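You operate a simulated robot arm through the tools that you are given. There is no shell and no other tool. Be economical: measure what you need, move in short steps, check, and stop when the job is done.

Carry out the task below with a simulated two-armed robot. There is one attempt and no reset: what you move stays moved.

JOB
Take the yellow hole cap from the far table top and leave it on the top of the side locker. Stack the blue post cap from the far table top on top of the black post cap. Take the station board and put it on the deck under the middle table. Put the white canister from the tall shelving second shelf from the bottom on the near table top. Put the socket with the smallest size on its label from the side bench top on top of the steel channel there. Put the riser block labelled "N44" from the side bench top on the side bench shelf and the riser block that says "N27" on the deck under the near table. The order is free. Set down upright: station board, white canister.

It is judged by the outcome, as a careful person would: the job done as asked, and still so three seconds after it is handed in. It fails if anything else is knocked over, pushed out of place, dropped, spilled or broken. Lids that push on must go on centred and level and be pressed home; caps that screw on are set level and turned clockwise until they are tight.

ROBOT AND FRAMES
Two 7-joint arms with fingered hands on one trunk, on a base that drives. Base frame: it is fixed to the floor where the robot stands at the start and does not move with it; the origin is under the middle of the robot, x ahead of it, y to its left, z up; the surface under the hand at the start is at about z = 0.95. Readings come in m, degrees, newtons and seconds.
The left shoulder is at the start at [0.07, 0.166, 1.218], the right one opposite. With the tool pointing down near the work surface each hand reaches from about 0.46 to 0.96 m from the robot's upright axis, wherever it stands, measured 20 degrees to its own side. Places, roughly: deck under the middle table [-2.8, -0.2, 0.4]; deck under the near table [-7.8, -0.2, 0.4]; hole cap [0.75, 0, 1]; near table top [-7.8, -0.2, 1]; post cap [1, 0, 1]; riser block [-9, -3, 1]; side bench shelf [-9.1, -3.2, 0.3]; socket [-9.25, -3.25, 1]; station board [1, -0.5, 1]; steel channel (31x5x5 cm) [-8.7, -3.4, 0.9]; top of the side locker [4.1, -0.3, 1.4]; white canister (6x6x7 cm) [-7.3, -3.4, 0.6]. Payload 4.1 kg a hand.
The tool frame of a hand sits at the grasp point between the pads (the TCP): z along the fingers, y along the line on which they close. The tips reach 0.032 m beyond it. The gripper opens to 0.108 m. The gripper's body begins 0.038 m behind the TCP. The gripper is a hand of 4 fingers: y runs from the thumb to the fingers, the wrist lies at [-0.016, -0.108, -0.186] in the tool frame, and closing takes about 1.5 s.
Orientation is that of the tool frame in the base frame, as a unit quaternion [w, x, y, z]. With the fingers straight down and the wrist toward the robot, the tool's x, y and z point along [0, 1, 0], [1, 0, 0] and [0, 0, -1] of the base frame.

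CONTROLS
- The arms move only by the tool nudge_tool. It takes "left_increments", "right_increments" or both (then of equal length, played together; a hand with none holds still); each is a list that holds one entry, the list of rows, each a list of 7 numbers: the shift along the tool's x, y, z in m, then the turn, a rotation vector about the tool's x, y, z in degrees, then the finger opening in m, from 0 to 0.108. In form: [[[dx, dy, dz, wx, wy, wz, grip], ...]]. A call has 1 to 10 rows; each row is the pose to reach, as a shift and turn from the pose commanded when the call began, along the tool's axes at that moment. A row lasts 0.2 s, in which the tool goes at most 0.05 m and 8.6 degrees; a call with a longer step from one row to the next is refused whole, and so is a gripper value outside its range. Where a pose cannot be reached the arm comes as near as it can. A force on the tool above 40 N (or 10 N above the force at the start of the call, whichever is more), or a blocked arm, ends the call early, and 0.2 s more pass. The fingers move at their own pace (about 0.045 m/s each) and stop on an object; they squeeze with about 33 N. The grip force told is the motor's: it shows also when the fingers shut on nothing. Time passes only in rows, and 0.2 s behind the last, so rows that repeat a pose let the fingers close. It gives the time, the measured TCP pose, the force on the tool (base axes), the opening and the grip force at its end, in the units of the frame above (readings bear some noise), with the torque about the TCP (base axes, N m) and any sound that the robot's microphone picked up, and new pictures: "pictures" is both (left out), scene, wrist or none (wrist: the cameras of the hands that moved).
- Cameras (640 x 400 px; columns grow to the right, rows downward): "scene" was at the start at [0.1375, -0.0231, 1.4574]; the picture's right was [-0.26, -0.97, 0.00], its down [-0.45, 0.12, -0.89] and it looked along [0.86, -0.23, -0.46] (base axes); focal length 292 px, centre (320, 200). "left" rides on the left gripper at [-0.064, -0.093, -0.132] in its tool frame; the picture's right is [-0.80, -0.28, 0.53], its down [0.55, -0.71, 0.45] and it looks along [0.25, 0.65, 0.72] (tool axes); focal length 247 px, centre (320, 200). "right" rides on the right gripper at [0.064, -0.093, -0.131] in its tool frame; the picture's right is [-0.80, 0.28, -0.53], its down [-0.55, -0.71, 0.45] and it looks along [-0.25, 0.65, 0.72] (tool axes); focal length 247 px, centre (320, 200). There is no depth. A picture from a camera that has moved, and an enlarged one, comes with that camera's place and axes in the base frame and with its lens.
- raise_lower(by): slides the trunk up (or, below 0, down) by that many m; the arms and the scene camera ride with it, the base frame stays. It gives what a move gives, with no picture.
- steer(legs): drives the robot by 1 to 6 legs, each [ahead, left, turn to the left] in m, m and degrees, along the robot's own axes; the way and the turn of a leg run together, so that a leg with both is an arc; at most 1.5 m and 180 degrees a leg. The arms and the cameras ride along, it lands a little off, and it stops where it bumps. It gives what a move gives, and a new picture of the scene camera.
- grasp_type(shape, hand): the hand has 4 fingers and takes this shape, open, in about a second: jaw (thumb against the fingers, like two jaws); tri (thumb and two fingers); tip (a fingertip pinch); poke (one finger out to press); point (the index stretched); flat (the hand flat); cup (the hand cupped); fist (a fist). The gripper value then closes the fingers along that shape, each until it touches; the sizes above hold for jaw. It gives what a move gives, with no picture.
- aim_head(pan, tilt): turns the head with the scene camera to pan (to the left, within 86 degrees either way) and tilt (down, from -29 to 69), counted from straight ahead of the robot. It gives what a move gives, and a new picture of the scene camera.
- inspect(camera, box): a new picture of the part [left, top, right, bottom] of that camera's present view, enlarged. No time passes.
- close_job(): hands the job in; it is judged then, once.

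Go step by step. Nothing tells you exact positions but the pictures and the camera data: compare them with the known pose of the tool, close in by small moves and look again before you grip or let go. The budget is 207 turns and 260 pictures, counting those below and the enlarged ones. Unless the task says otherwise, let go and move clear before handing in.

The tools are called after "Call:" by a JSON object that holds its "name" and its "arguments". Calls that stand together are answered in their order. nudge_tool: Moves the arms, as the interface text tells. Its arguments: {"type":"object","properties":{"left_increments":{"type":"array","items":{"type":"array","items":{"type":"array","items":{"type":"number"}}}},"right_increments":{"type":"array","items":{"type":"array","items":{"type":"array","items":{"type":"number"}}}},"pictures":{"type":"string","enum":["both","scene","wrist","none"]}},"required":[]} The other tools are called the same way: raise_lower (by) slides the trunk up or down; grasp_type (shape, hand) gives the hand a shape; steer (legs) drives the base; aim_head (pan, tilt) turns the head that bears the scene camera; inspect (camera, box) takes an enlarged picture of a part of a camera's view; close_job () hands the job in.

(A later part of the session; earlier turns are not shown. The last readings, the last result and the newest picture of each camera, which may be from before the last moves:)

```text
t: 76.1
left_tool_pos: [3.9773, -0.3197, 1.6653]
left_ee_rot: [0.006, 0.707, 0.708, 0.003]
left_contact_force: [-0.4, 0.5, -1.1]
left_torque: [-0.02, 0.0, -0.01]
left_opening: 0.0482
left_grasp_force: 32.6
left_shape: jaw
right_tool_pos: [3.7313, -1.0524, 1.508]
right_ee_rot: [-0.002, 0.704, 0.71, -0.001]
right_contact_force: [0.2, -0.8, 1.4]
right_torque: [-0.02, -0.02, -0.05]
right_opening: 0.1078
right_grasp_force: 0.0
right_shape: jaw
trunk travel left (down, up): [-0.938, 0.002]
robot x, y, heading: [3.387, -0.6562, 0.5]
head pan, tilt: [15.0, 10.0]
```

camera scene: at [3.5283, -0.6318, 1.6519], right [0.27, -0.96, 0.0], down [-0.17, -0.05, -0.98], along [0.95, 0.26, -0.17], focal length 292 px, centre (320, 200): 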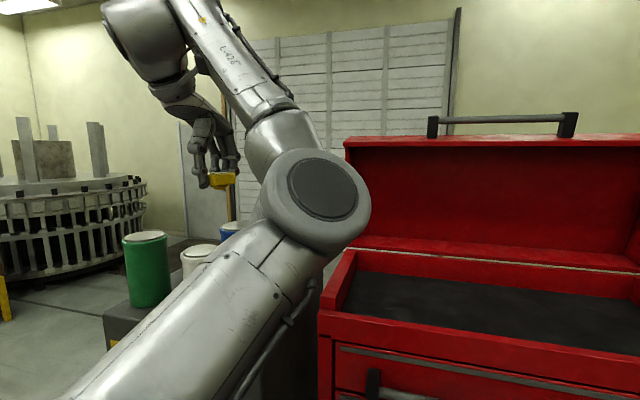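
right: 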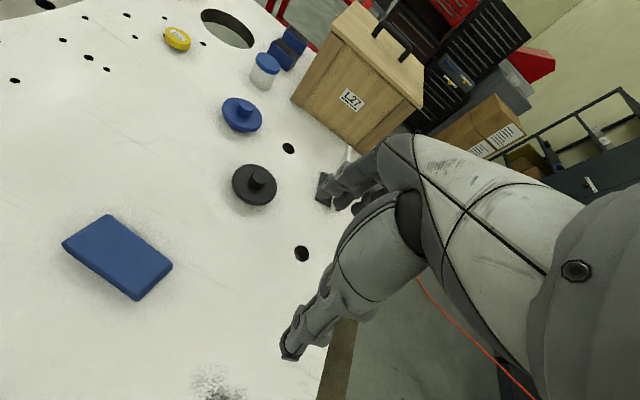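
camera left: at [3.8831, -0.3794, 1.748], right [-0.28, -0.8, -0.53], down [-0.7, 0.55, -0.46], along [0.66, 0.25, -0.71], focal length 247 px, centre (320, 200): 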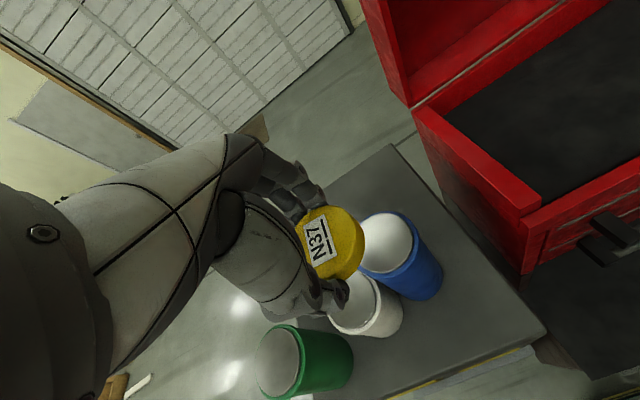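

Nothing shifted. I'll stand farther back so the arm is straighter and the elbow stays in front of the locker, then reach in high and go down.

Call:
{"name": "steer", "arguments": {"legs": [[-0.107, 0.056, -0.5]]}}

Call:
{"name": "nudge_tool", "arguments": {"left_increments": [[[0, 0.045, 0, 0, 0, 0, 0], [0, 0.09, 0, 0, 0, 0, 0], [0, 0.135, 0, 0, 0, 0, 0], [-0.01, 0.18, 0, 0, 0, 0, 0], [-0.015, 0.22, 0, 0, 0, 0, 0], [-0.017, 0.25, 0.02, 0, 0, 0, 0], [-0.017, 0.25, 0.06, 0, 0, 0, 0], [-0.017, 0.25, 0.1, 0, 0, 0, 0], [-0.017, 0.25, 0.14, 0, 0, 0, 0]]]}}

```text
t: 77.4
left_tool_pos: [3.8772, -0.2709, 1.6634]
left_ee_rot: [0.004, 0.709, 0.705, 0.002]
left_contact_force: [0.8, 0.2, -0.2]
left_torque: [0.06, 0.06, -0.01]
left_opening: 0.0484
left_grasp_force: 33.2
left_shape: jaw
right_tool_pos: [3.6272, -1.0014, 1.5073]
right_ee_rot: [-0.004, 0.706, 0.709, -0.001]
right_contact_force: [0.6, -0.4, -0.6]
right_torque: [0.02, 0.03, 0.02]
right_opening: 0.1076
right_grasp_force: 0.1
right_shape: jaw
trunk travel left (down, up): [-0.938, 0.002]
robot x, y, heading: [3.2799, -0.6027, -0.1]
head pan, tilt: [15.0, 10.0]
camera scene: at [3.4261, -0.5827, 1.6985], right [0.26, -0.97, 0.0], down [-0.17, -0.04, -0.98], along [0.95, 0.26, -0.18], focal length 292 px, centre (320, 200)
```

scene: 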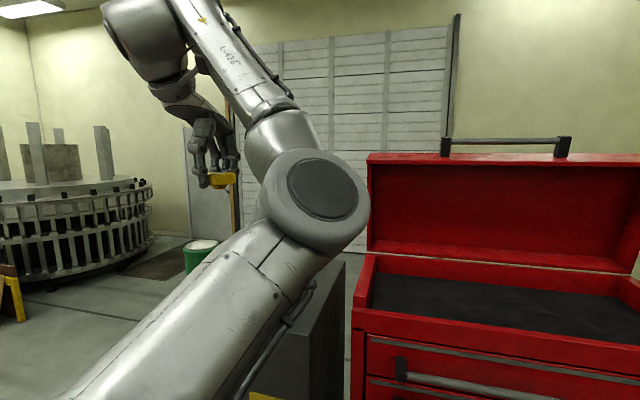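

```text
t: 79.4
left_tool_pos: [4.1215, -0.2982, 1.5869]
left_ee_rot: [0.004, 0.709, 0.705, 0.004]
left_contact_force: [-0.7, -0.1, 0.5]
left_torque: [0.04, -0.06, -0.05]
left_opening: 0.0478
left_grasp_force: 33.1
left_shape: jaw
left hand out of reach, approached as far as the arm can: row 5, 6, 7, 8, 9
right_tool_pos: [3.619, -1.0016, 1.509]
right_ee_rot: [-0.003, 0.707, 0.707, 0.0]
right_contact_force: [-0.2, 0.1, 0.6]
right_torque: [0.01, -0.05, 0.01]
right_opening: 0.1078
right_grasp_force: 0.0
right_shape: jaw
trunk travel left (down, up): [-0.938, 0.002]
robot x, y, heading: [3.2822, -0.6067, 0.4]
head pan, tilt: [15.0, 10.0]
camera scene: at [3.4191, -0.5824, 1.6993], right [0.26, -0.97, 0.0], down [-0.17, -0.04, -0.98], along [0.95, 0.26, -0.17], focal length 292 px, centre (320, 200)
camera left: at [4.0264, -0.3603, 1.7173], right [-0.28, -0.8, -0.53], down [-0.7, 0.55, -0.46], along [0.66, 0.24, -0.71], focal length 247 px, centre (320, 200)
```

scene: 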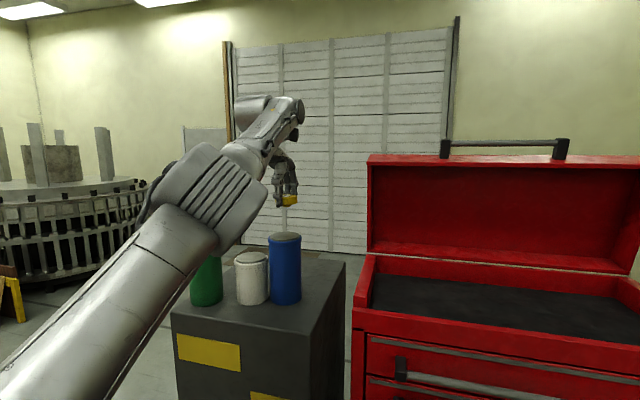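
left: 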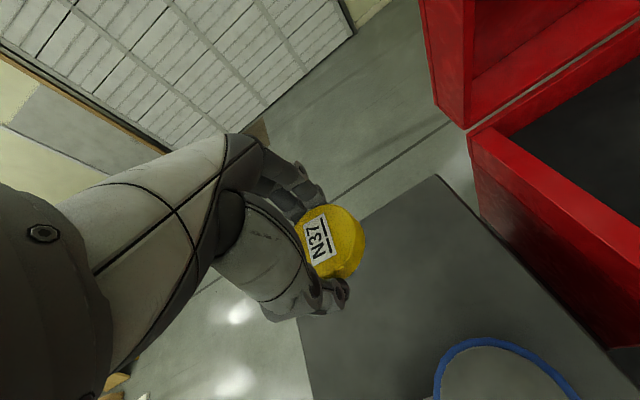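

The elbow is now clear on the left and the space is free. I'll move the base slightly forward and lower on.

Call:
{"name": "steer", "arguments": {"legs": [[0.05, 0, 0]]}}

Call:
{"name": "nudge_tool", "arguments": {"left_increments": [[[0.005, -0.03, 0.03, 0, 0, 0, 0], [0.01, -0.03, 0.06, 0, 0, 0, 0], [0.01, -0.03, 0.1, 0, 0, 0, 0], [0.01, -0.03, 0.13, 0, 0, 0, 0], [0.01, -0.03, 0.16, 0, 0, 0, 0]]]}}

```text
t: 80.3
left_tool_pos: [4.1567, -0.291, 1.5935]
left_ee_rot: [0.01, 0.709, 0.705, 0.007]
left_contact_force: [-0.4, 0.5, 0.1]
left_torque: [-0.02, -0.09, 0.0]
left_opening: 0.0478
left_grasp_force: 32.7
left_shape: jaw
right_tool_pos: [3.656, -0.9977, 1.514]
right_ee_rot: [0.001, 0.707, 0.707, 0.003]
right_contact_force: [-0.7, 0.9, 0.3]
right_torque: [0.01, -0.07, 0.01]
right_opening: 0.108
right_grasp_force: 0.1
right_shape: jaw
trunk travel left (down, up): [-0.938, 0.002]
robot x, y, heading: [3.3294, -0.6032, 0.2]
head pan, tilt: [15.0, 10.0]
camera scene: at [3.4533, -0.5772, 1.7005], right [0.26, -0.97, 0.0], down [-0.16, -0.05, -0.99], along [0.95, 0.26, -0.16], focal length 292 px, centre (320, 200)
```

scene: 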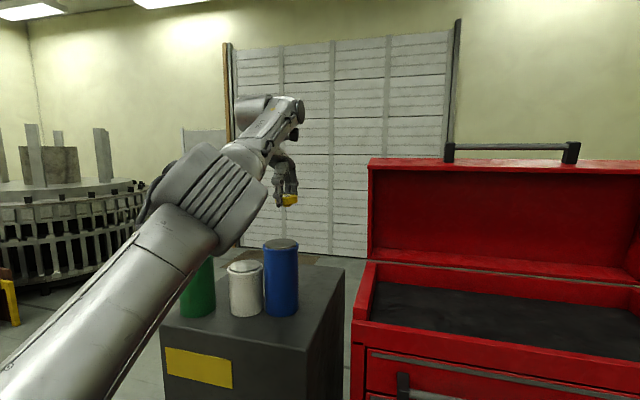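

```text
t: 81.5
left_tool_pos: [4.171, -0.294, 1.5876]
left_ee_rot: [0.005, 0.709, 0.706, 0.002]
left_contact_force: [-0.7, -0.3, -0.4]
left_torque: [0.01, 0.02, -0.02]
left_opening: 0.0479
left_grasp_force: 33.1
left_shape: jaw
left hand out of reach, approached as far as the arm can: row 1, 2, 3, 4, 5
right_tool_pos: [3.6696, -0.9971, 1.5093]
right_ee_rot: [-0.002, 0.707, 0.707, 0.0]
right_contact_force: [0.2, 0.1, -0.4]
right_torque: [-0.01, 0.0, -0.07]
right_opening: 0.1078
right_grasp_force: 0.0
right_shape: jaw
trunk travel left (down, up): [-0.938, 0.002]
robot x, y, heading: [3.3317, -0.6033, 0.3]
head pan, tilt: [15.0, 10.0]
camera scene: at [3.4687, -0.579, 1.6991], right [0.26, -0.97, 0.0], down [-0.17, -0.05, -0.98], along [0.95, 0.26, -0.17], focal length 292 px, centre (320, 200)
camera left: at [4.0757, -0.3566, 1.7169], right [-0.28, -0.8, -0.53], down [-0.7, 0.55, -0.46], along [0.66, 0.24, -0.71], focal length 247 px, centre (320, 200)
```

scene: 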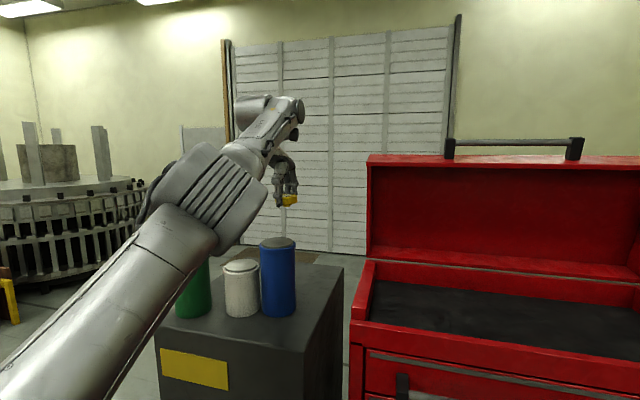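
left: 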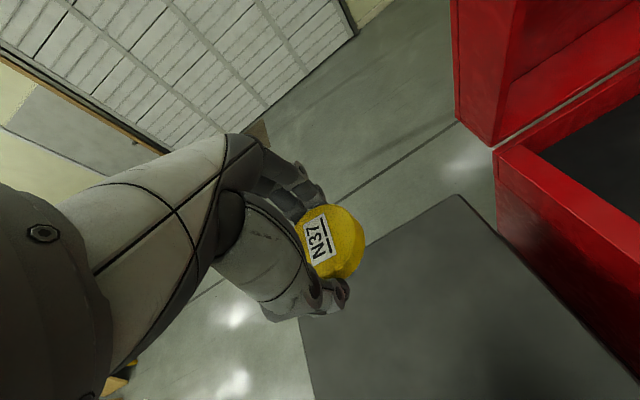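

The arm sits in a stuck configuration. I'll retract it a bit and see how it moves.

Call:
{"name": "nudge_tool", "arguments": {"left_increments": [[[0, -0.04, 0, 0, 0, 0, 0], [0, -0.08, 0, 0, 0, 0, 0], [0, -0.1, 0.04, 0, 0, 0, 0], [0, -0.1, 0.07, 0, 0, 0, 0]]], "pictures": "scene"}}

```text
t: 82.5
left_tool_pos: [4.1715, -0.2949, 1.5869]
left_ee_rot: [0.005, 0.71, 0.705, 0.004]
left_contact_force: [-0.9, 0.2, -1.1]
left_torque: [-0.01, 0.02, -0.01]
left_opening: 0.0478
left_grasp_force: 33.4
left_shape: jaw
left hand out of reach, approached as far as the arm can: row 1, 2, 3, 4
right_tool_pos: [3.6699, -0.9999, 1.5078]
right_ee_rot: [-0.003, 0.707, 0.707, 0.0]
right_contact_force: [0.0, -0.2, 0.0]
right_torque: [0.01, 0.0, 0.01]
right_opening: 0.108
right_grasp_force: 0.2
right_shape: jaw
trunk travel left (down, up): [-0.938, 0.002]
robot x, y, heading: [3.3291, -0.6057, -0.0]
head pan, tilt: [15.0, 10.0]
camera scene: at [3.4689, -0.5799, 1.6991], right [0.26, -0.97, 0.0], down [-0.17, -0.05, -0.98], along [0.95, 0.26, -0.17], focal length 292 px, centre (320, 200)
```

scene: 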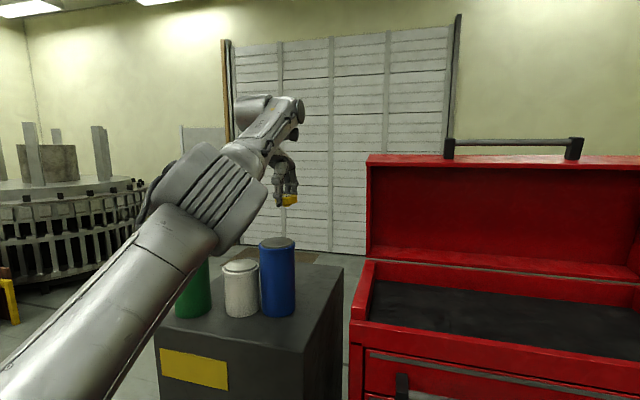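

Call:
{"name": "nudge_tool", "arguments": {"left_increments": [[[0, 0, -0.045, 0, 0, 0, 0], [0, 0, -0.09, 0, 0, 0, 0], [0, 0, -0.135, 0, 0, 0, 0], [0, 0, -0.18, 0, 0, 0, 0], [0, 0, -0.225, 0, 0, 0, 0], [0, 0, -0.27, 0, 0, 0, 0], [0, -0.03, -0.3, 0, 0, 0, 0], [0, -0.07, -0.3, 0, 0, 0, 0]]], "pictures": "scene"}}

```text
t: 84.3
left_tool_pos: [4.0475, -0.2903, 1.7738]
left_ee_rot: [0.006, 0.708, 0.706, 0.003]
left_contact_force: [-1.3, -0.6, -0.4]
left_torque: [-0.01, -0.02, -0.01]
left_opening: 0.0473
left_grasp_force: 32.8
left_shape: jaw
left hand out of reach, approached as far as the arm can: row 1, 2, 3, 4, 5, 6, 7, 8
right_tool_pos: [3.667, -0.9971, 1.5109]
right_ee_rot: [-0.001, 0.707, 0.707, -0.001]
right_contact_force: [0.9, 0.0, 0.4]
right_torque: [-0.03, -0.01, 0.02]
right_opening: 0.1075
right_grasp_force: 0.1
right_shape: jaw
trunk travel left (down, up): [-0.938, 0.002]
robot x, y, heading: [3.3291, -0.6052, 0.0]
head pan, tilt: [15.0, 10.0]
camera scene: at [3.4668, -0.5772, 1.6992], right [0.26, -0.97, 0.0], down [-0.17, -0.05, -0.98], along [0.95, 0.26, -0.17], focal length 292 px, centre (320, 200)
```

scene: 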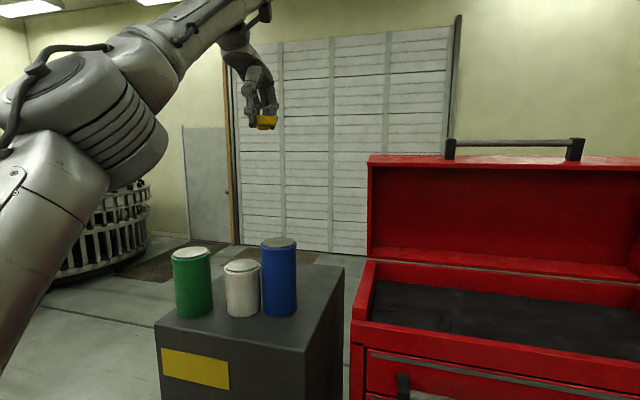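

The arm had been straight, at a singularity; now it is bent with the elbow high on the left. I'll try lowering from here.

Call:
{"name": "nudge_tool", "arguments": {"left_increments": [[[0, 0.0, 0.03, 0, 0, 0, 0], [0, 0.0, 0.06, 0, 0, 0, 0], [0, 0.0, 0.09, 0, 0, 0, 0], [0, 0.0, 0.12, 0, 0, 0, 0]]], "pictures": "scene"}}

```text
t: 85.3
left_tool_pos: [4.0496, -0.2972, 1.6612]
left_ee_rot: [0.006, 0.709, 0.705, 0.003]
left_contact_force: [-0.1, 0.0, -0.9]
left_torque: [-0.02, -0.01, 0.0]
left_opening: 0.0475
left_grasp_force: 33.2
left_shape: jaw
right_tool_pos: [3.672, -0.9991, 1.5089]
right_ee_rot: [-0.003, 0.707, 0.707, -0.001]
right_contact_force: [0.1, 0.0, 0.2]
right_torque: [-0.03, -0.03, -0.01]
right_opening: 0.1076
right_grasp_force: 0.0
right_shape: jaw
trunk travel left (down, up): [-0.938, 0.002]
robot x, y, heading: [3.331, -0.6037, 0.1]
head pan, tilt: [15.0, 10.0]
camera scene: at [3.4704, -0.5792, 1.699], right [0.26, -0.97, 0.0], down [-0.17, -0.05, -0.98], along [0.95, 0.26, -0.17], focal length 292 px, centre (320, 200)
```

scene: 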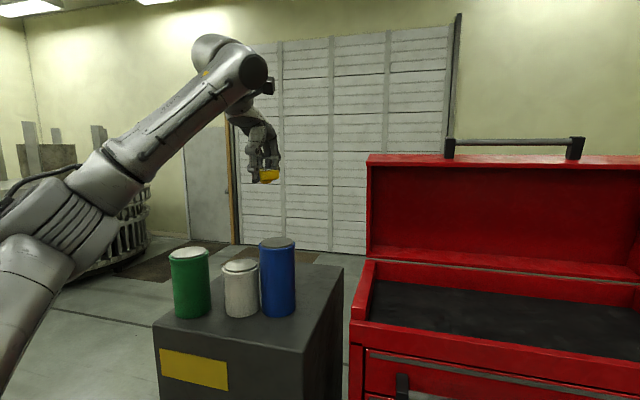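

It responds now. I'll go forward a little and down stepwise while watching the forearm over the cans.

Call:
{"name": "nudge_tool", "arguments": {"left_increments": [[[0.005, 0.025, 0.0, 0, 0, 0, 0], [0.01, 0.05, 0.0, 0, 0, 0, 0], [0.015, 0.065, 0.03, 0, 0, 0, 0], [0.015, 0.065, 0.06, 0, 0, 0, 0], [0.015, 0.065, 0.1, 0, 0, 0, 0]]], "pictures": "both"}}

```text
t: 86.5
left_tool_pos: [4.1202, -0.2814, 1.563]
left_ee_rot: [0.006, 0.709, 0.705, 0.003]
left_contact_force: [-0.3, -0.4, 0.0]
left_torque: [0.0, 0.02, -0.02]
left_opening: 0.0475
left_grasp_force: 32.6
left_shape: jaw
right_tool_pos: [3.6709, -0.9994, 1.5091]
right_ee_rot: [-0.003, 0.707, 0.707, -0.001]
right_contact_force: [0.0, 0.4, -0.8]
right_torque: [-0.01, 0.01, 0.0]
right_opening: 0.1077
right_grasp_force: 0.0
right_shape: jaw
trunk travel left (down, up): [-0.938, 0.002]
robot x, y, heading: [3.33, -0.6049, 0.4]
head pan, tilt: [15.0, 10.0]
camera scene: at [3.4708, -0.5794, 1.699], right [0.26, -0.97, 0.0], down [-0.17, -0.05, -0.98], along [0.95, 0.26, -0.18], focal length 292 px, centre (320, 200)
camera left: at [4.0236, -0.345, 1.6926], right [-0.28, -0.8, -0.53], down [-0.7, 0.55, -0.46], along [0.66, 0.24, -0.71], focal length 247 px, centre (320, 200)
```

scene: 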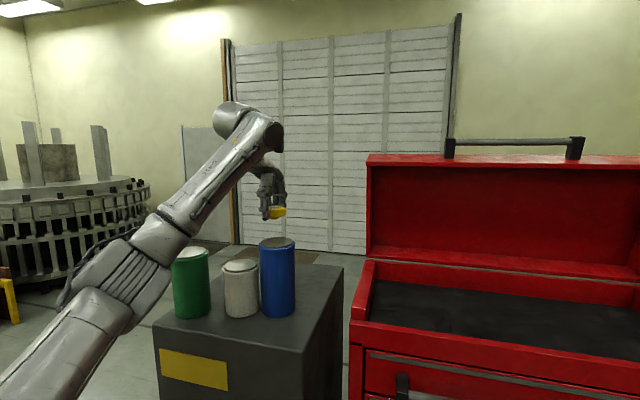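
left: 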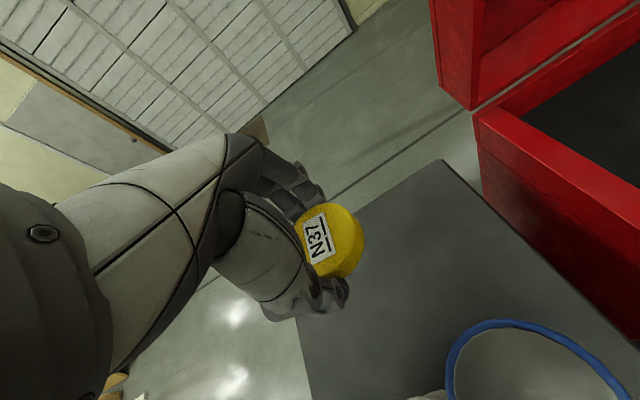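

The forearm would pass too close over the cans from this side, so approaching from the locker's left side looks better. I'll raise the hand and look at the floor there.

Call:
{"name": "nudge_tool", "arguments": {"left_increments": [[[0, -0.02, -0.04, 0, 0, 0, 0], [0, -0.04, -0.08, 0, 0, 0, 0], [0, -0.07, -0.12, 0, 0, 0, 0], [0, -0.11, -0.14, 0, 0, 0, 0], [0, -0.15, -0.15, 0, 0, 0, 0], [0, -0.2, -0.15, 0, 0, 0, 0]]], "pictures": "none"}}

Call:
{"name": "aim_head", "arguments": {"pan": 60, "tilt": 45}}

```text
t: 87.9
left_tool_pos: [3.9103, -0.2811, 1.7104]
left_ee_rot: [0.006, 0.709, 0.705, 0.003]
left_contact_force: [-1.0, 0.3, -1.1]
left_torque: [0.0, 0.0, 0.02]
left_opening: 0.0474
left_grasp_force: 33.0
left_shape: jaw
right_tool_pos: [3.667, -0.9983, 1.5101]
right_ee_rot: [-0.002, 0.707, 0.707, 0.0]
right_contact_force: [-0.4, -0.3, -0.1]
right_torque: [-0.03, 0.0, -0.03]
right_opening: 0.1076
right_grasp_force: 0.1
right_shape: jaw
trunk travel left (down, up): [-0.938, 0.002]
robot x, y, heading: [3.3326, -0.6039, -0.1]
head pan, tilt: [15.0, 10.0]
```

```text
t: 89.0
left_tool_pos: [3.9135, -0.2811, 1.7079]
left_ee_rot: [0.006, 0.709, 0.705, 0.003]
left_contact_force: [0.4, -0.4, -1.0]
left_torque: [0.0, -0.01, -0.03]
left_opening: 0.0475
left_grasp_force: 32.8
left_shape: jaw
right_tool_pos: [3.67, -0.9985, 1.5077]
right_ee_rot: [-0.001, 0.707, 0.707, -0.001]
right_contact_force: [-0.4, 0.2, -0.2]
right_torque: [0.02, 0.02, -0.03]
right_opening: 0.1076
right_grasp_force: 0.0
right_shape: jaw
trunk travel left (down, up): [-0.938, 0.002]
robot x, y, heading: [3.326, -0.6037, 0.1]
head pan, tilt: [60.0, 45.0]
camera scene: at [3.4199, -0.5333, 1.6442], right [0.87, -0.5, 0.0], down [-0.35, -0.61, -0.71], along [0.35, 0.61, -0.71], focal length 292 px, centre (320, 200)
```

scene: 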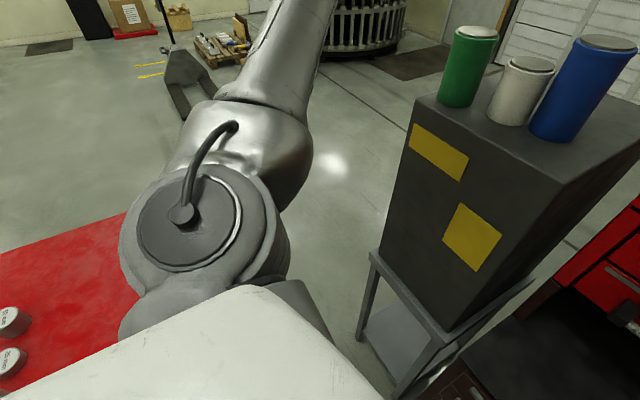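

The floor beyond the locker is open. I'll drive around the red table to the locker's left side and face it from there.

Call:
{"name": "steer", "arguments": {"legs": [[-0.98, 0, 0], [0, 1.2, 0], [0, 0.6, 0], [1.0, 0, 0], [0.8, 0, 0]]}}

Call:
{"name": "aim_head", "arguments": {"pan": -70, "tilt": 25}}

```text
t: 111.5
left_tool_pos: [4.7345, 1.451, 1.71]
left_ee_rot: [0.007, 0.725, 0.689, 0.004]
left_contact_force: [-0.6, -0.3, -0.1]
left_torque: [-0.02, -0.01, 0.01]
left_opening: 0.0472
left_grasp_force: 33.2
left_shape: jaw
right_tool_pos: [4.4579, 0.7452, 1.5093]
right_ee_rot: [-0.001, 0.723, 0.691, 0.0]
right_contact_force: [-0.7, 0.3, 0.4]
right_torque: [0.03, 0.02, 0.02]
right_opening: 0.1079
right_grasp_force: 0.0
right_shape: jaw
trunk travel left (down, up): [-0.938, 0.002]
robot x, y, heading: [4.1405, 1.1562, -2.4]
head pan, tilt: [60.0, 45.0]
camera scene: at [4.23, 1.2223, 1.6442], right [0.84, -0.54, 0.0], down [-0.38, -0.6, -0.71], along [0.38, 0.6, -0.71], focal length 292 px, centre (320, 200)
```

scene: 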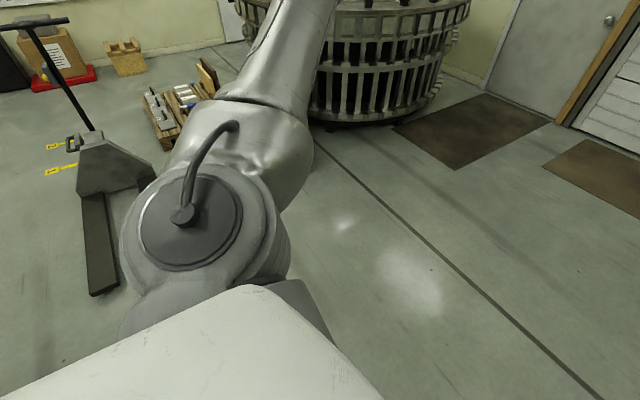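

```text
t: 113.6
left_tool_pos: [4.7379, 1.45, 1.709]
left_ee_rot: [0.005, 0.725, 0.689, 0.003]
left_contact_force: [-0.3, -0.4, -0.9]
left_torque: [0.02, -0.02, 0.0]
left_opening: 0.0474
left_grasp_force: 33.2
left_shape: jaw
right_tool_pos: [4.4603, 0.7462, 1.5084]
right_ee_rot: [-0.002, 0.723, 0.691, -0.001]
right_contact_force: [-0.8, 0.4, 0.2]
right_torque: [-0.02, 0.02, -0.02]
right_opening: 0.1076
right_grasp_force: 0.0
right_shape: jaw
trunk travel left (down, up): [-0.938, 0.002]
robot x, y, heading: [4.1389, 1.1537, -2.6]
head pan, tilt: [-70.0, 25.0]
camera scene: at [4.2159, 1.0658, 1.6747], right [-0.95, -0.3, 0.0], down [-0.13, 0.4, -0.91], along [0.27, -0.86, -0.42], focal length 292 px, centre (320, 200)
```

scene: 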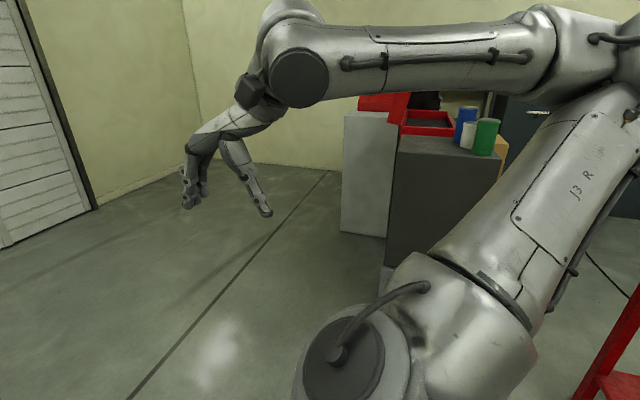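

Now I'll turn to face the locker's left side and approach.

Call:
{"name": "steer", "arguments": {"legs": [[0, 0, -87.5], [0.6, -0.12, 0]]}}

Call:
{"name": "aim_head", "arguments": {"pan": 0, "tilt": 30}}

```text
t: 120.9
left_tool_pos: [4.3271, -0.0521, 1.7103]
left_ee_rot: [0.007, 1.0, -0.009, -0.002]
left_contact_force: [0.1, 0.2, -1.1]
left_torque: [0.03, -0.02, 0.0]
left_opening: 0.0472
left_grasp_force: 33.3
left_shape: jaw
right_tool_pos: [3.613, 0.2023, 1.5091]
right_ee_rot: [0.0, 1.0, -0.006, 0.001]
right_contact_force: [-0.1, 0.3, -0.7]
right_torque: [0.0, 0.02, 0.0]
right_opening: 0.1077
right_grasp_force: 0.1
right_shape: jaw
trunk travel left (down, up): [-0.938, 0.002]
robot x, y, heading: [4.0143, 0.5349, -90.7]
head pan, tilt: [-70.0, 25.0]
camera scene: at [3.924, 0.4561, 1.6749], right [-0.33, 0.94, 0.0], down [0.4, 0.14, -0.91], along [-0.86, -0.3, -0.42], focal length 292 px, centre (320, 200)
```

scene: 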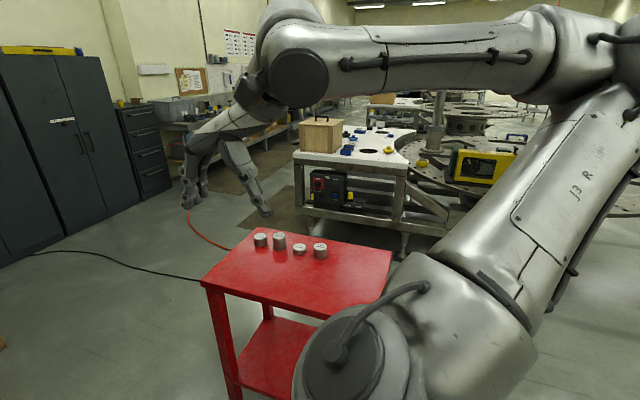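

```text
t: 122.3
left_tool_pos: [4.3265, -0.0533, 1.7093]
left_ee_rot: [0.006, 1.0, -0.01, -0.001]
left_contact_force: [-1.1, 0.2, 0.4]
left_torque: [-0.02, -0.01, -0.03]
left_opening: 0.0473
left_grasp_force: 33.2
left_shape: jaw
right_tool_pos: [3.6123, 0.2004, 1.5099]
right_ee_rot: [-0.001, 1.0, -0.008, 0.001]
right_contact_force: [0.2, 0.0, 0.0]
right_torque: [-0.02, -0.01, -0.01]
right_opening: 0.1078
right_grasp_force: 0.1
right_shape: jaw
trunk travel left (down, up): [-0.938, 0.002]
robot x, y, heading: [4.0105, 0.5316, -90.7]
head pan, tilt: [0.0, 30.0]
camera scene: at [4.0094, 0.394, 1.6667], right [-1.0, 0.01, 0.0], down [0.01, 0.5, -0.87], along [-0.01, -0.87, -0.5], focal length 292 px, centre (320, 200)
```

scene: 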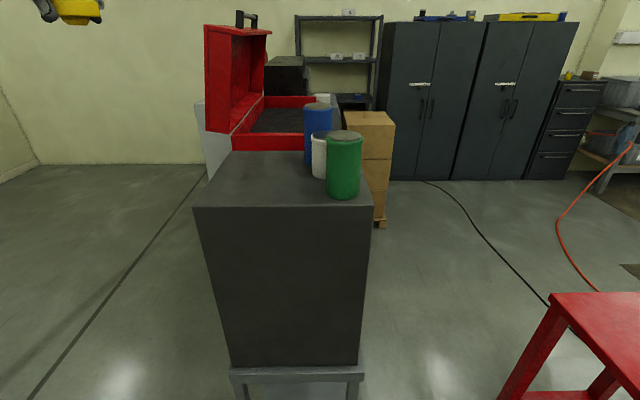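

The locker top is clear left of the cans as seen from here. I'll move over [4.15, -0.25] and go down in stages.

Call:
{"name": "nudge_tool", "arguments": {"left_increments": [[[-0.03, 0.03, 0, 0, 0, 0, 0], [-0.06, 0.06, 0.0, 0, 0, 0, 0], [-0.09, 0.09, 0.02, 0, 0, 0, 0], [-0.12, 0.12, 0.05, 0, 0, 0, 0], [-0.15, 0.15, 0.07, 0, 0, 0, 0], [-0.175, 0.175, 0.1, 0, 0, 0, 0], [-0.177, 0.195, 0.13, 0, 0, 0, 0], [-0.177, 0.195, 0.17, 0, 0, 0, 0], [-0.177, 0.195, 0.2, 0, 0, 0, 0]]]}}

```text
refused: row 4 steps farther than a row can; nothing moved
```

Call:
{"name": "nudge_tool", "arguments": {"left_increments": [[[-0.03, 0.03, 0, 0, 0, 0, 0], [-0.06, 0.06, 0.0, 0, 0, 0, 0], [-0.09, 0.09, 0.02, 0, 0, 0, 0], [-0.118, 0.118, 0.045, 0, 0, 0, 0], [-0.147, 0.147, 0.07, 0, 0, 0, 0], [-0.172, 0.172, 0.1, 0, 0, 0, 0], [-0.177, 0.195, 0.13, 0, 0, 0, 0], [-0.177, 0.195, 0.17, 0, 0, 0, 0], [-0.177, 0.195, 0.2, 0, 0, 0, 0]]]}}

```text
t: 124.3
left_tool_pos: [4.1432, -0.2491, 1.5136]
left_ee_rot: [0.007, 1.0, -0.009, -0.002]
left_contact_force: [-0.1, 0.0, -0.3]
left_torque: [0.03, 0.02, -0.01]
left_opening: 0.047
left_grasp_force: 32.9
left_shape: jaw
right_tool_pos: [3.6133, 0.1992, 1.5096]
right_ee_rot: [-0.001, 1.0, -0.007, 0.001]
right_contact_force: [0.9, -0.1, 0.3]
right_torque: [0.02, -0.01, -0.01]
right_opening: 0.108
right_grasp_force: 0.0
right_shape: jaw
trunk travel left (down, up): [-0.938, 0.002]
robot x, y, heading: [4.0137, 0.535, -90.4]
head pan, tilt: [0.0, 30.0]
camera scene: at [4.0093, 0.3932, 1.6667], right [-1.0, 0.01, 0.0], down [0.01, 0.5, -0.87], along [-0.01, -0.87, -0.5], focal length 292 px, centre (320, 200)
camera left: at [4.0817, -0.1532, 1.6425], right [-0.79, 0.29, -0.53], down [0.56, 0.69, -0.46], along [0.23, -0.66, -0.71], focal length 247 px, centre (320, 200)
```

scene: 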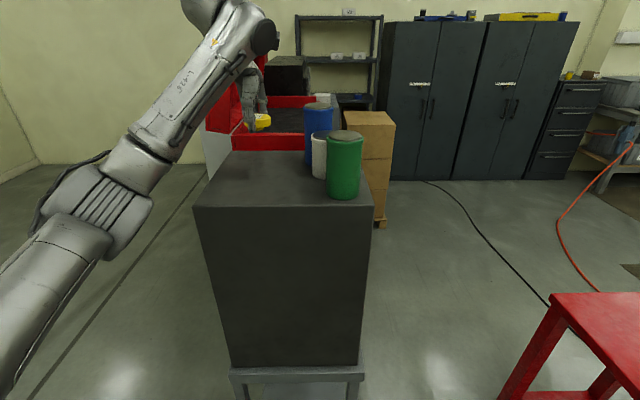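
left: 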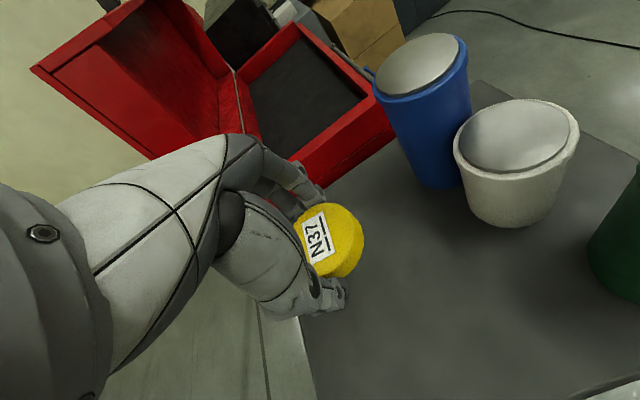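

All clear. I'm lowering further until the cap touches.

Call:
{"name": "nudge_tool", "arguments": {"left_increments": [[[0, 0, 0.03, 0, 0, 0, 0], [0, 0, 0.06, 0, 0, 0, 0], [0, 0, 0.09, 0, 0, 0, 0], [0, 0, 0.1, 0, 0, 0, 0]]]}}

```text
t: 125.3
left_tool_pos: [4.143, -0.2503, 1.4119]
left_ee_rot: [0.008, 1.0, -0.01, -0.002]
left_contact_force: [1.2, 0.1, -1.4]
left_torque: [0.01, 0.0, -0.01]
left_opening: 0.0473
left_grasp_force: 32.9
left_shape: jaw
right_tool_pos: [3.6126, 0.2006, 1.5096]
right_ee_rot: [-0.001, 1.0, -0.007, 0.001]
right_contact_force: [-0.6, -0.6, -0.6]
right_torque: [0.01, 0.01, 0.05]
right_opening: 0.1079
right_grasp_force: 0.1
right_shape: jaw
trunk travel left (down, up): [-0.938, 0.002]
robot x, y, heading: [4.0106, 0.5368, -90.8]
head pan, tilt: [0.0, 30.0]
camera scene: at [4.0094, 0.3939, 1.6668], right [-1.0, 0.01, 0.0], down [0.01, 0.5, -0.87], along [-0.01, -0.87, -0.5], focal length 292 px, centre (320, 200)
camera left: at [4.0803, -0.154, 1.5423], right [-0.79, 0.29, -0.53], down [0.56, 0.69, -0.46], along [0.23, -0.66, -0.71], focal length 247 px, centre (320, 200)
```

scene: 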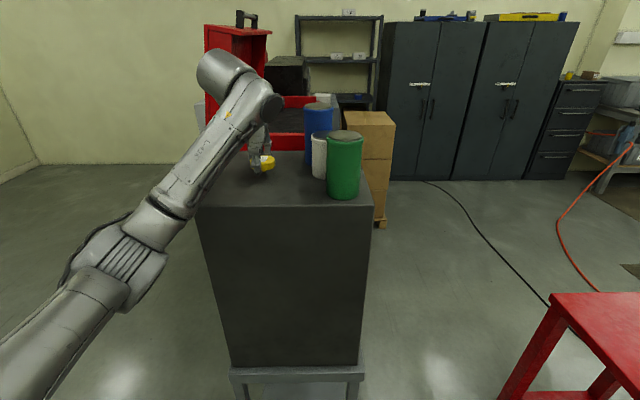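
left: 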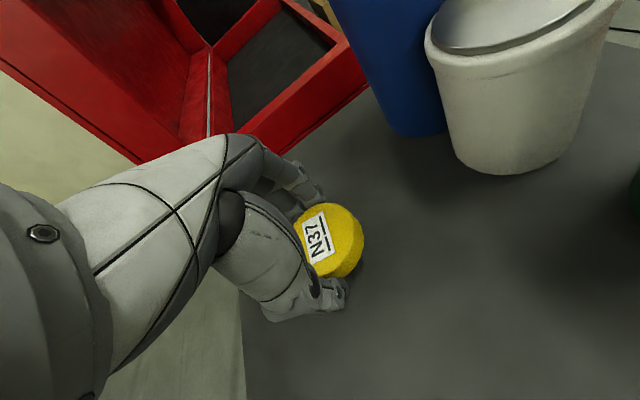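

Call:
{"name": "nudge_tool", "arguments": {"left_increments": [[[0, 0, 0.006, 0, 0, 0, 0], [0, 0, 0.01, 0, 0, 0, 0], [0, 0, 0.014, 0, 0, 0, 0], [0, 0, 0.018, 0, 0, 0, 0], [0, 0, 0.022, 0, 0, 0, 0]]], "pictures": "none"}}

```text
t: 126.5
left_tool_pos: [4.1454, -0.2479, 1.3951]
left_ee_rot: [0.009, 1.0, -0.009, -0.002]
left_contact_force: [1.2, -4.3, 16.5]
left_torque: [-0.27, 0.02, 0.01]
left_opening: 0.0483
left_grasp_force: 33.3
left_shape: jaw
right_tool_pos: [3.6134, 0.2024, 1.5104]
right_ee_rot: [-0.001, 1.0, -0.007, 0.001]
right_contact_force: [1.2, -0.1, 0.1]
right_torque: [0.02, -0.01, -0.04]
right_opening: 0.1075
right_grasp_force: 0.0
right_shape: jaw
trunk travel left (down, up): [-0.938, 0.002]
robot x, y, heading: [4.0128, 0.5352, -90.6]
head pan, tilt: [0.0, 30.0]
```

Contact is made at z ≈ 1.395. I'll release and lift straight up.

Call:
{"name": "nudge_tool", "arguments": {"left_increments": [[[0, 0, 0.017, 0, 0, 0, 0.06], [0, 0, 0.015, 0, 0, 0, 0.09], [0, 0, 0.015, 0, 0, 0, 0.09], [0, 0, 0.015, 0, 0, 0, 0.09], [0, 0, 0.0, 0, 0, 0, 0.09], [0, 0, -0.04, 0, 0, 0, 0.09], [0, 0, -0.08, 0, 0, 0, 0.09], [0, 0, -0.12, 0, 0, 0, 0.09], [0, -0.04, -0.14, 0, 0, 0, 0.09], [0, -0.08, -0.16, 0, 0, 0, 0.09]]]}}

```text
t: 126.8
left_tool_pos: [4.1452, -0.2475, 1.394]
left_ee_rot: [0.014, 1.0, -0.01, -0.001]
left_contact_force: [-1.2, -0.8, 11.1]
left_torque: [0.27, 0.08, 0.01]
left_opening: 0.0509
left_grasp_force: 0.1
left_shape: jaw
right_tool_pos: [3.6125, 0.2022, 1.5089]
right_ee_rot: [-0.002, 1.0, -0.007, 0.002]
right_contact_force: [-0.8, -0.2, -0.8]
right_torque: [0.02, 0.0, -0.01]
right_opening: 0.1079
right_grasp_force: 0.1
right_shape: jaw
trunk travel left (down, up): [-0.938, 0.002]
robot x, y, heading: [4.0118, 0.5344, -90.9]
head pan, tilt: [0.0, 30.0]
stopped in row 1 (left hand): the force on the tool passed its limit at 52 N (the readings are from after the stop); the commanded pose is now the measured one
camera scene: at [4.0095, 0.3969, 1.6668], right [-1.0, 0.01, 0.0], down [0.01, 0.5, -0.87], along [-0.01, -0.87, -0.5], focal length 292 px, centre (320, 200)
camera left: at [4.0827, -0.1494, 1.5221], right [-0.79, 0.28, -0.54], down [0.56, 0.68, -0.47], along [0.23, -0.67, -0.7], focal length 247 px, centre (320, 200)
```

scene: 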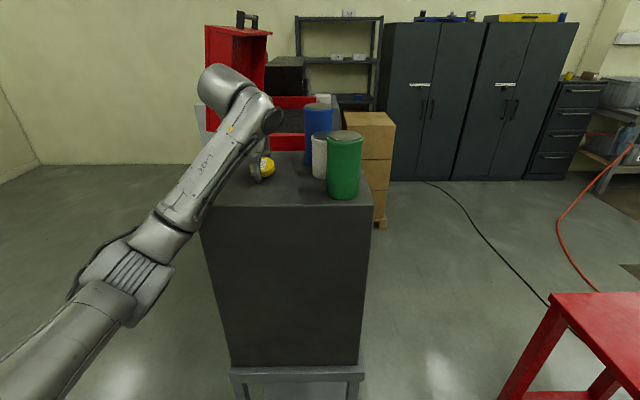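
left: 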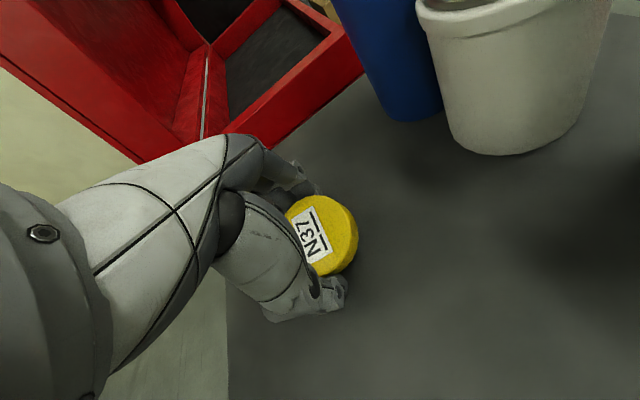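

Call:
{"name": "nudge_tool", "arguments": {"left_increments": [[[0, 0, -0.002, 0, 0, 0, 0.07], [0, 0, -0.003, 0, 0, 0, 0.09], [0, 0, -0.003, 0, 0, 0, 0.09], [0, 0, -0.003, 0, 0, 0, 0.09], [0, 0, -0.01, 0, 0, 0, 0.09], [0, 0, -0.05, 0, 0, 0, 0.09], [0, 0, -0.09, 0, 0, 0, 0.09], [0, 0, -0.13, 0, 0, 0, 0.09], [0, -0.04, -0.15, 0, 0, 0, 0.09], [0, -0.08, -0.17, 0, 0, 0, 0.09]]]}}

```text
t: 129.0
left_tool_pos: [4.1494, -0.1625, 1.5581]
left_ee_rot: [0.012, 1.0, -0.009, -0.003]
left_contact_force: [1.3, 1.0, 0.0]
left_torque: [-0.01, 0.02, 0.04]
left_opening: 0.0897
left_grasp_force: 0.0
left_shape: jaw
right_tool_pos: [3.6168, 0.2051, 1.5102]
right_ee_rot: [0.0, 1.0, -0.007, 0.001]
right_contact_force: [0.5, 1.0, 0.9]
right_torque: [-0.05, 0.02, -0.01]
right_opening: 0.1077
right_grasp_force: 0.1
right_shape: jaw
trunk travel left (down, up): [-0.938, 0.002]
robot x, y, heading: [4.0162, 0.5319, -90.9]
head pan, tilt: [0.0, 30.0]
camera scene: at [4.0139, 0.3982, 1.6671], right [-1.0, 0.01, 0.0], down [0.0, 0.5, -0.87], along [-0.01, -0.87, -0.5], focal length 292 px, centre (320, 200)
camera left: at [4.087, -0.065, 1.688], right [-0.8, 0.29, -0.53], down [0.56, 0.68, -0.47], along [0.23, -0.67, -0.7], focal length 247 px, centre (320, 200)
```

scene: 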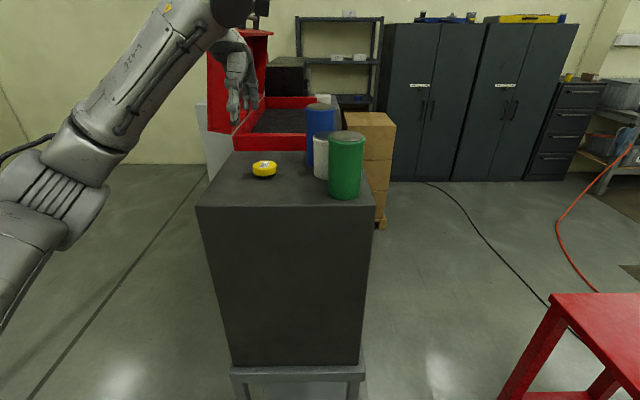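
left: 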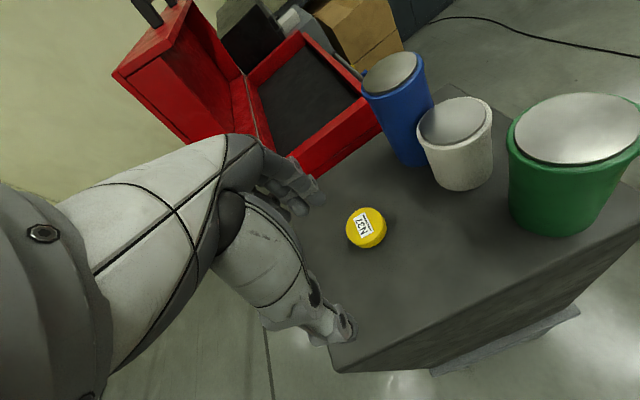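

The cap lies flat on the locker. I'll drive back around to the far table's right side.

Call:
{"name": "steer", "arguments": {"legs": [[-0.62, 0, 1.0], [0, -1.0, 0], [0, -0.67, 0], [1.5, 0, 0], [1.35, 0, 0], [0, -1.2, 0]]}}

Call:
{"name": "steer", "arguments": {"legs": [[0, 0, 180]]}}

Call:
{"name": "aim_head", "arguments": {"pan": 0, "tilt": 40}}

```text
t: 159.8
left_tool_pos: [1.3756, -2.5102, 1.5576]
left_ee_rot: [0.011, 1.0, 0.026, -0.002]
left_contact_force: [0.2, 0.2, 0.1]
left_torque: [0.03, 0.0, -0.02]
left_opening: 0.09
left_grasp_force: 0.1
left_shape: jaw
right_tool_pos: [0.8194, -2.1805, 1.5089]
right_ee_rot: [-0.001, 1.0, 0.028, 0.0]
right_contact_force: [-0.7, 0.4, -0.4]
right_torque: [0.04, 0.02, 0.0]
right_opening: 0.1078
right_grasp_force: 0.1
right_shape: jaw
trunk travel left (down, up): [-0.938, 0.002]
robot x, y, heading: [1.1967, -1.818, -86.7]
head pan, tilt: [0.0, 30.0]
camera scene: at [1.2015, -1.9597, 1.6667], right [-1.0, -0.06, 0.0], down [-0.03, 0.5, -0.87], along [0.05, -0.86, -0.5], focal length 292 px, centre (320, 200)
```

scene: 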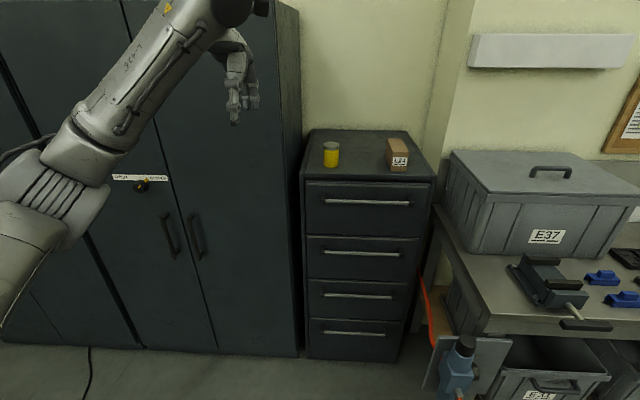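

```text
t: 167.7
left_tool_pos: [0.9472, -1.1502, 1.558]
left_ee_rot: [0.001, -0.073, 0.997, 0.011]
left_contact_force: [-1.4, -0.6, 0.1]
left_torque: [0.02, 0.02, 0.02]
left_opening: 0.0899
left_grasp_force: 0.1
left_shape: jaw
right_tool_pos: [1.5329, -1.4239, 1.5088]
right_ee_rot: [-0.001, -0.076, 0.997, -0.001]
right_contact_force: [-0.7, 0.7, -0.1]
right_torque: [0.01, 0.0, 0.01]
right_opening: 0.1078
right_grasp_force: 0.0
right_shape: jaw
trunk travel left (down, up): [-0.938, 0.002]
robot x, y, heading: [1.1987, -1.8212, 98.9]
head pan, tilt: [0.0, 30.0]
camera scene: at [1.171, -1.6801, 1.6667], right [0.99, 0.15, 0.0], down [0.08, -0.49, -0.87], along [-0.13, 0.86, -0.5], focal length 292 px, centre (320, 200)
```

scene: 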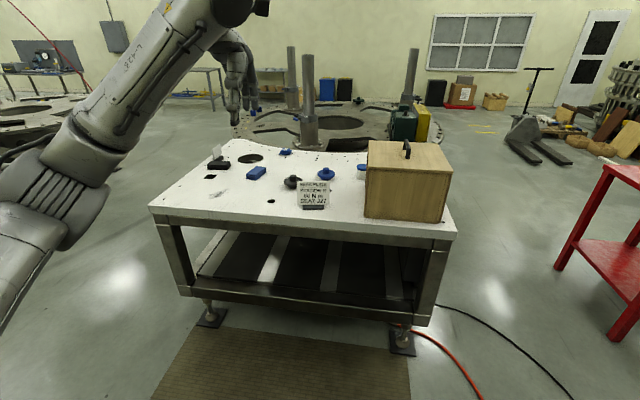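

```text
t: 168.4
left_tool_pos: [0.9469, -1.1495, 1.5569]
left_ee_rot: [0.0, -0.073, 0.997, 0.012]
left_contact_force: [-0.2, 1.2, 0.0]
left_torque: [-0.01, 0.03, -0.03]
left_opening: 0.0897
left_grasp_force: 0.0
left_shape: jaw
right_tool_pos: [1.5317, -1.4239, 1.5079]
right_ee_rot: [0.0, -0.076, 0.997, -0.002]
right_contact_force: [0.2, -0.4, -0.2]
right_torque: [-0.02, -0.01, 0.02]
right_opening: 0.1075
right_grasp_force: 0.1
right_shape: jaw
trunk travel left (down, up): [-0.938, 0.002]
robot x, y, heading: [1.1941, -1.8162, 98.7]
head pan, tilt: [0.0, 40.0]
camera scene: at [1.1716, -1.6855, 1.6514], right [0.99, 0.15, 0.0], down [0.1, -0.63, -0.77], along [-0.12, 0.76, -0.64], focal length 292 px, centre (320, 200)
```

scene: 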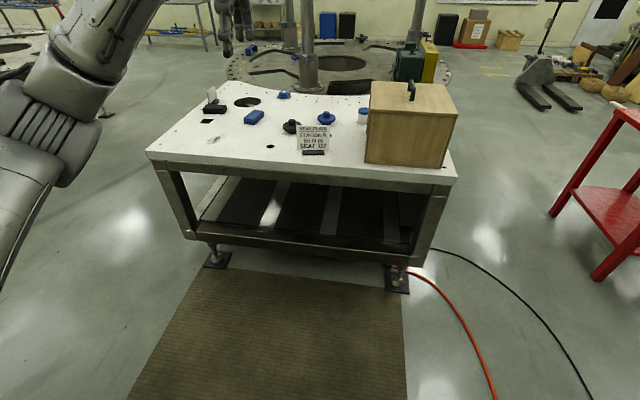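

I'll approach the table again for stacking the blue post cap with the left hand.

Call:
{"name": "steer", "arguments": {"legs": [[0, 0, -8.7], [0.866, 0.04, 0]]}}

```text
t: 173.6
left_tool_pos: [1.0363, -0.2704, 1.5607]
left_ee_rot: [0.002, 0.015, 1.0, 0.013]
left_contact_force: [0.7, -0.3, 0.0]
left_torque: [-0.01, 0.03, 0.02]
left_opening: 0.0899
left_grasp_force: 0.1
left_shape: jaw
right_tool_pos: [1.5644, -0.6437, 1.5113]
right_ee_rot: [-0.002, 0.012, 1.0, -0.001]
right_contact_force: [0.7, -0.1, 0.0]
right_torque: [0.04, 0.0, -0.02]
right_opening: 0.1078
right_grasp_force: 0.0
right_shape: jaw
trunk travel left (down, up): [-0.938, 0.002]
robot x, y, heading: [1.1636, -0.9717, 88.8]
head pan, tilt: [0.0, 40.0]
camera scene: at [1.1644, -0.8386, 1.6547], right [1.0, -0.02, 0.0], down [-0.01, -0.64, -0.77], along [0.02, 0.77, -0.64], focal length 292 px, centre (320, 200)
```

scene: 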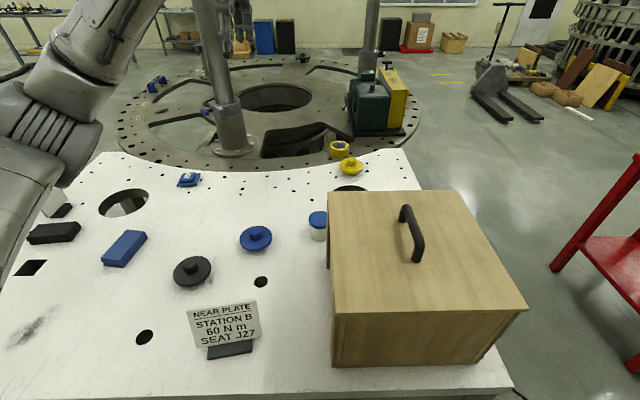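

I'll bring the left hand above the blue post cap near [0.978, -0.212].

Call:
{"name": "nudge_tool", "arguments": {"left_increments": [[[0.01, 0.01, 0.045, 0, 0, 0, 0.09], [0.02, 0.02, 0.09, 0, 0, 0, 0.09], [0.03, 0.03, 0.135, 0, 0, 0, 0.09], [0.04, 0.04, 0.18, 0, 0, 0, 0.09], [0.05, 0.05, 0.225, 0, 0, 0, 0.09], [0.058, 0.058, 0.27, 0, 0, 0, 0.09], [0.058, 0.058, 0.315, 0, 0, 0, 0.09], [0.058, 0.058, 0.36, 0, 0, 0, 0.09], [0.058, 0.058, 0.4, 0, 0, 0, 0.09]]]}}

```text
t: 175.6
left_tool_pos: [0.9805, -0.1978, 1.1563]
left_ee_rot: [0.002, 0.015, 1.0, 0.011]
left_contact_force: [-0.2, 1.0, -0.3]
left_torque: [0.01, 0.02, 0.0]
left_opening: 0.0898
left_grasp_force: 0.1
left_shape: jaw
right_tool_pos: [1.5645, -0.642, 1.5083]
right_ee_rot: [-0.001, 0.012, 1.0, -0.002]
right_contact_force: [0.6, 0.8, -0.3]
right_torque: [0.01, -0.02, 0.01]
right_opening: 0.1077
right_grasp_force: 0.0
right_shape: jaw
trunk travel left (down, up): [-0.938, 0.002]
robot x, y, heading: [1.1623, -0.9714, 88.6]
head pan, tilt: [0.0, 40.0]
camera scene: at [1.1637, -0.8353, 1.6544], right [1.0, -0.02, 0.0], down [-0.01, -0.64, -0.77], along [0.02, 0.77, -0.64], focal length 292 px, centre (320, 200)
camera left: at [1.0406, -0.2949, 1.2858], right [0.79, -0.3, -0.54], down [-0.57, -0.68, -0.47], along [-0.23, 0.67, -0.7], focal length 247 px, centre (320, 200)
```

scene: 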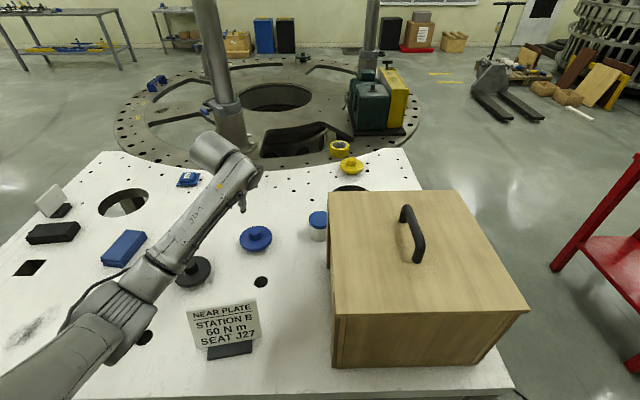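
left: 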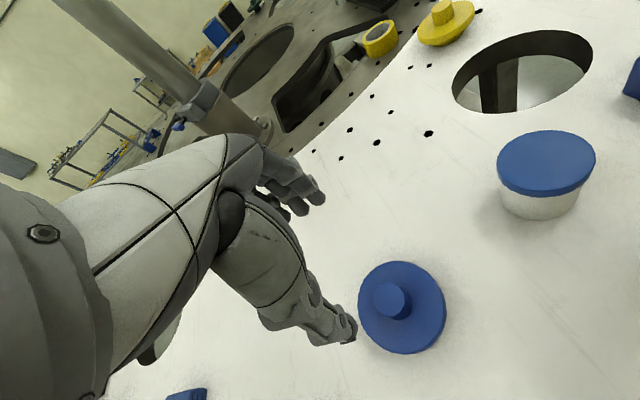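

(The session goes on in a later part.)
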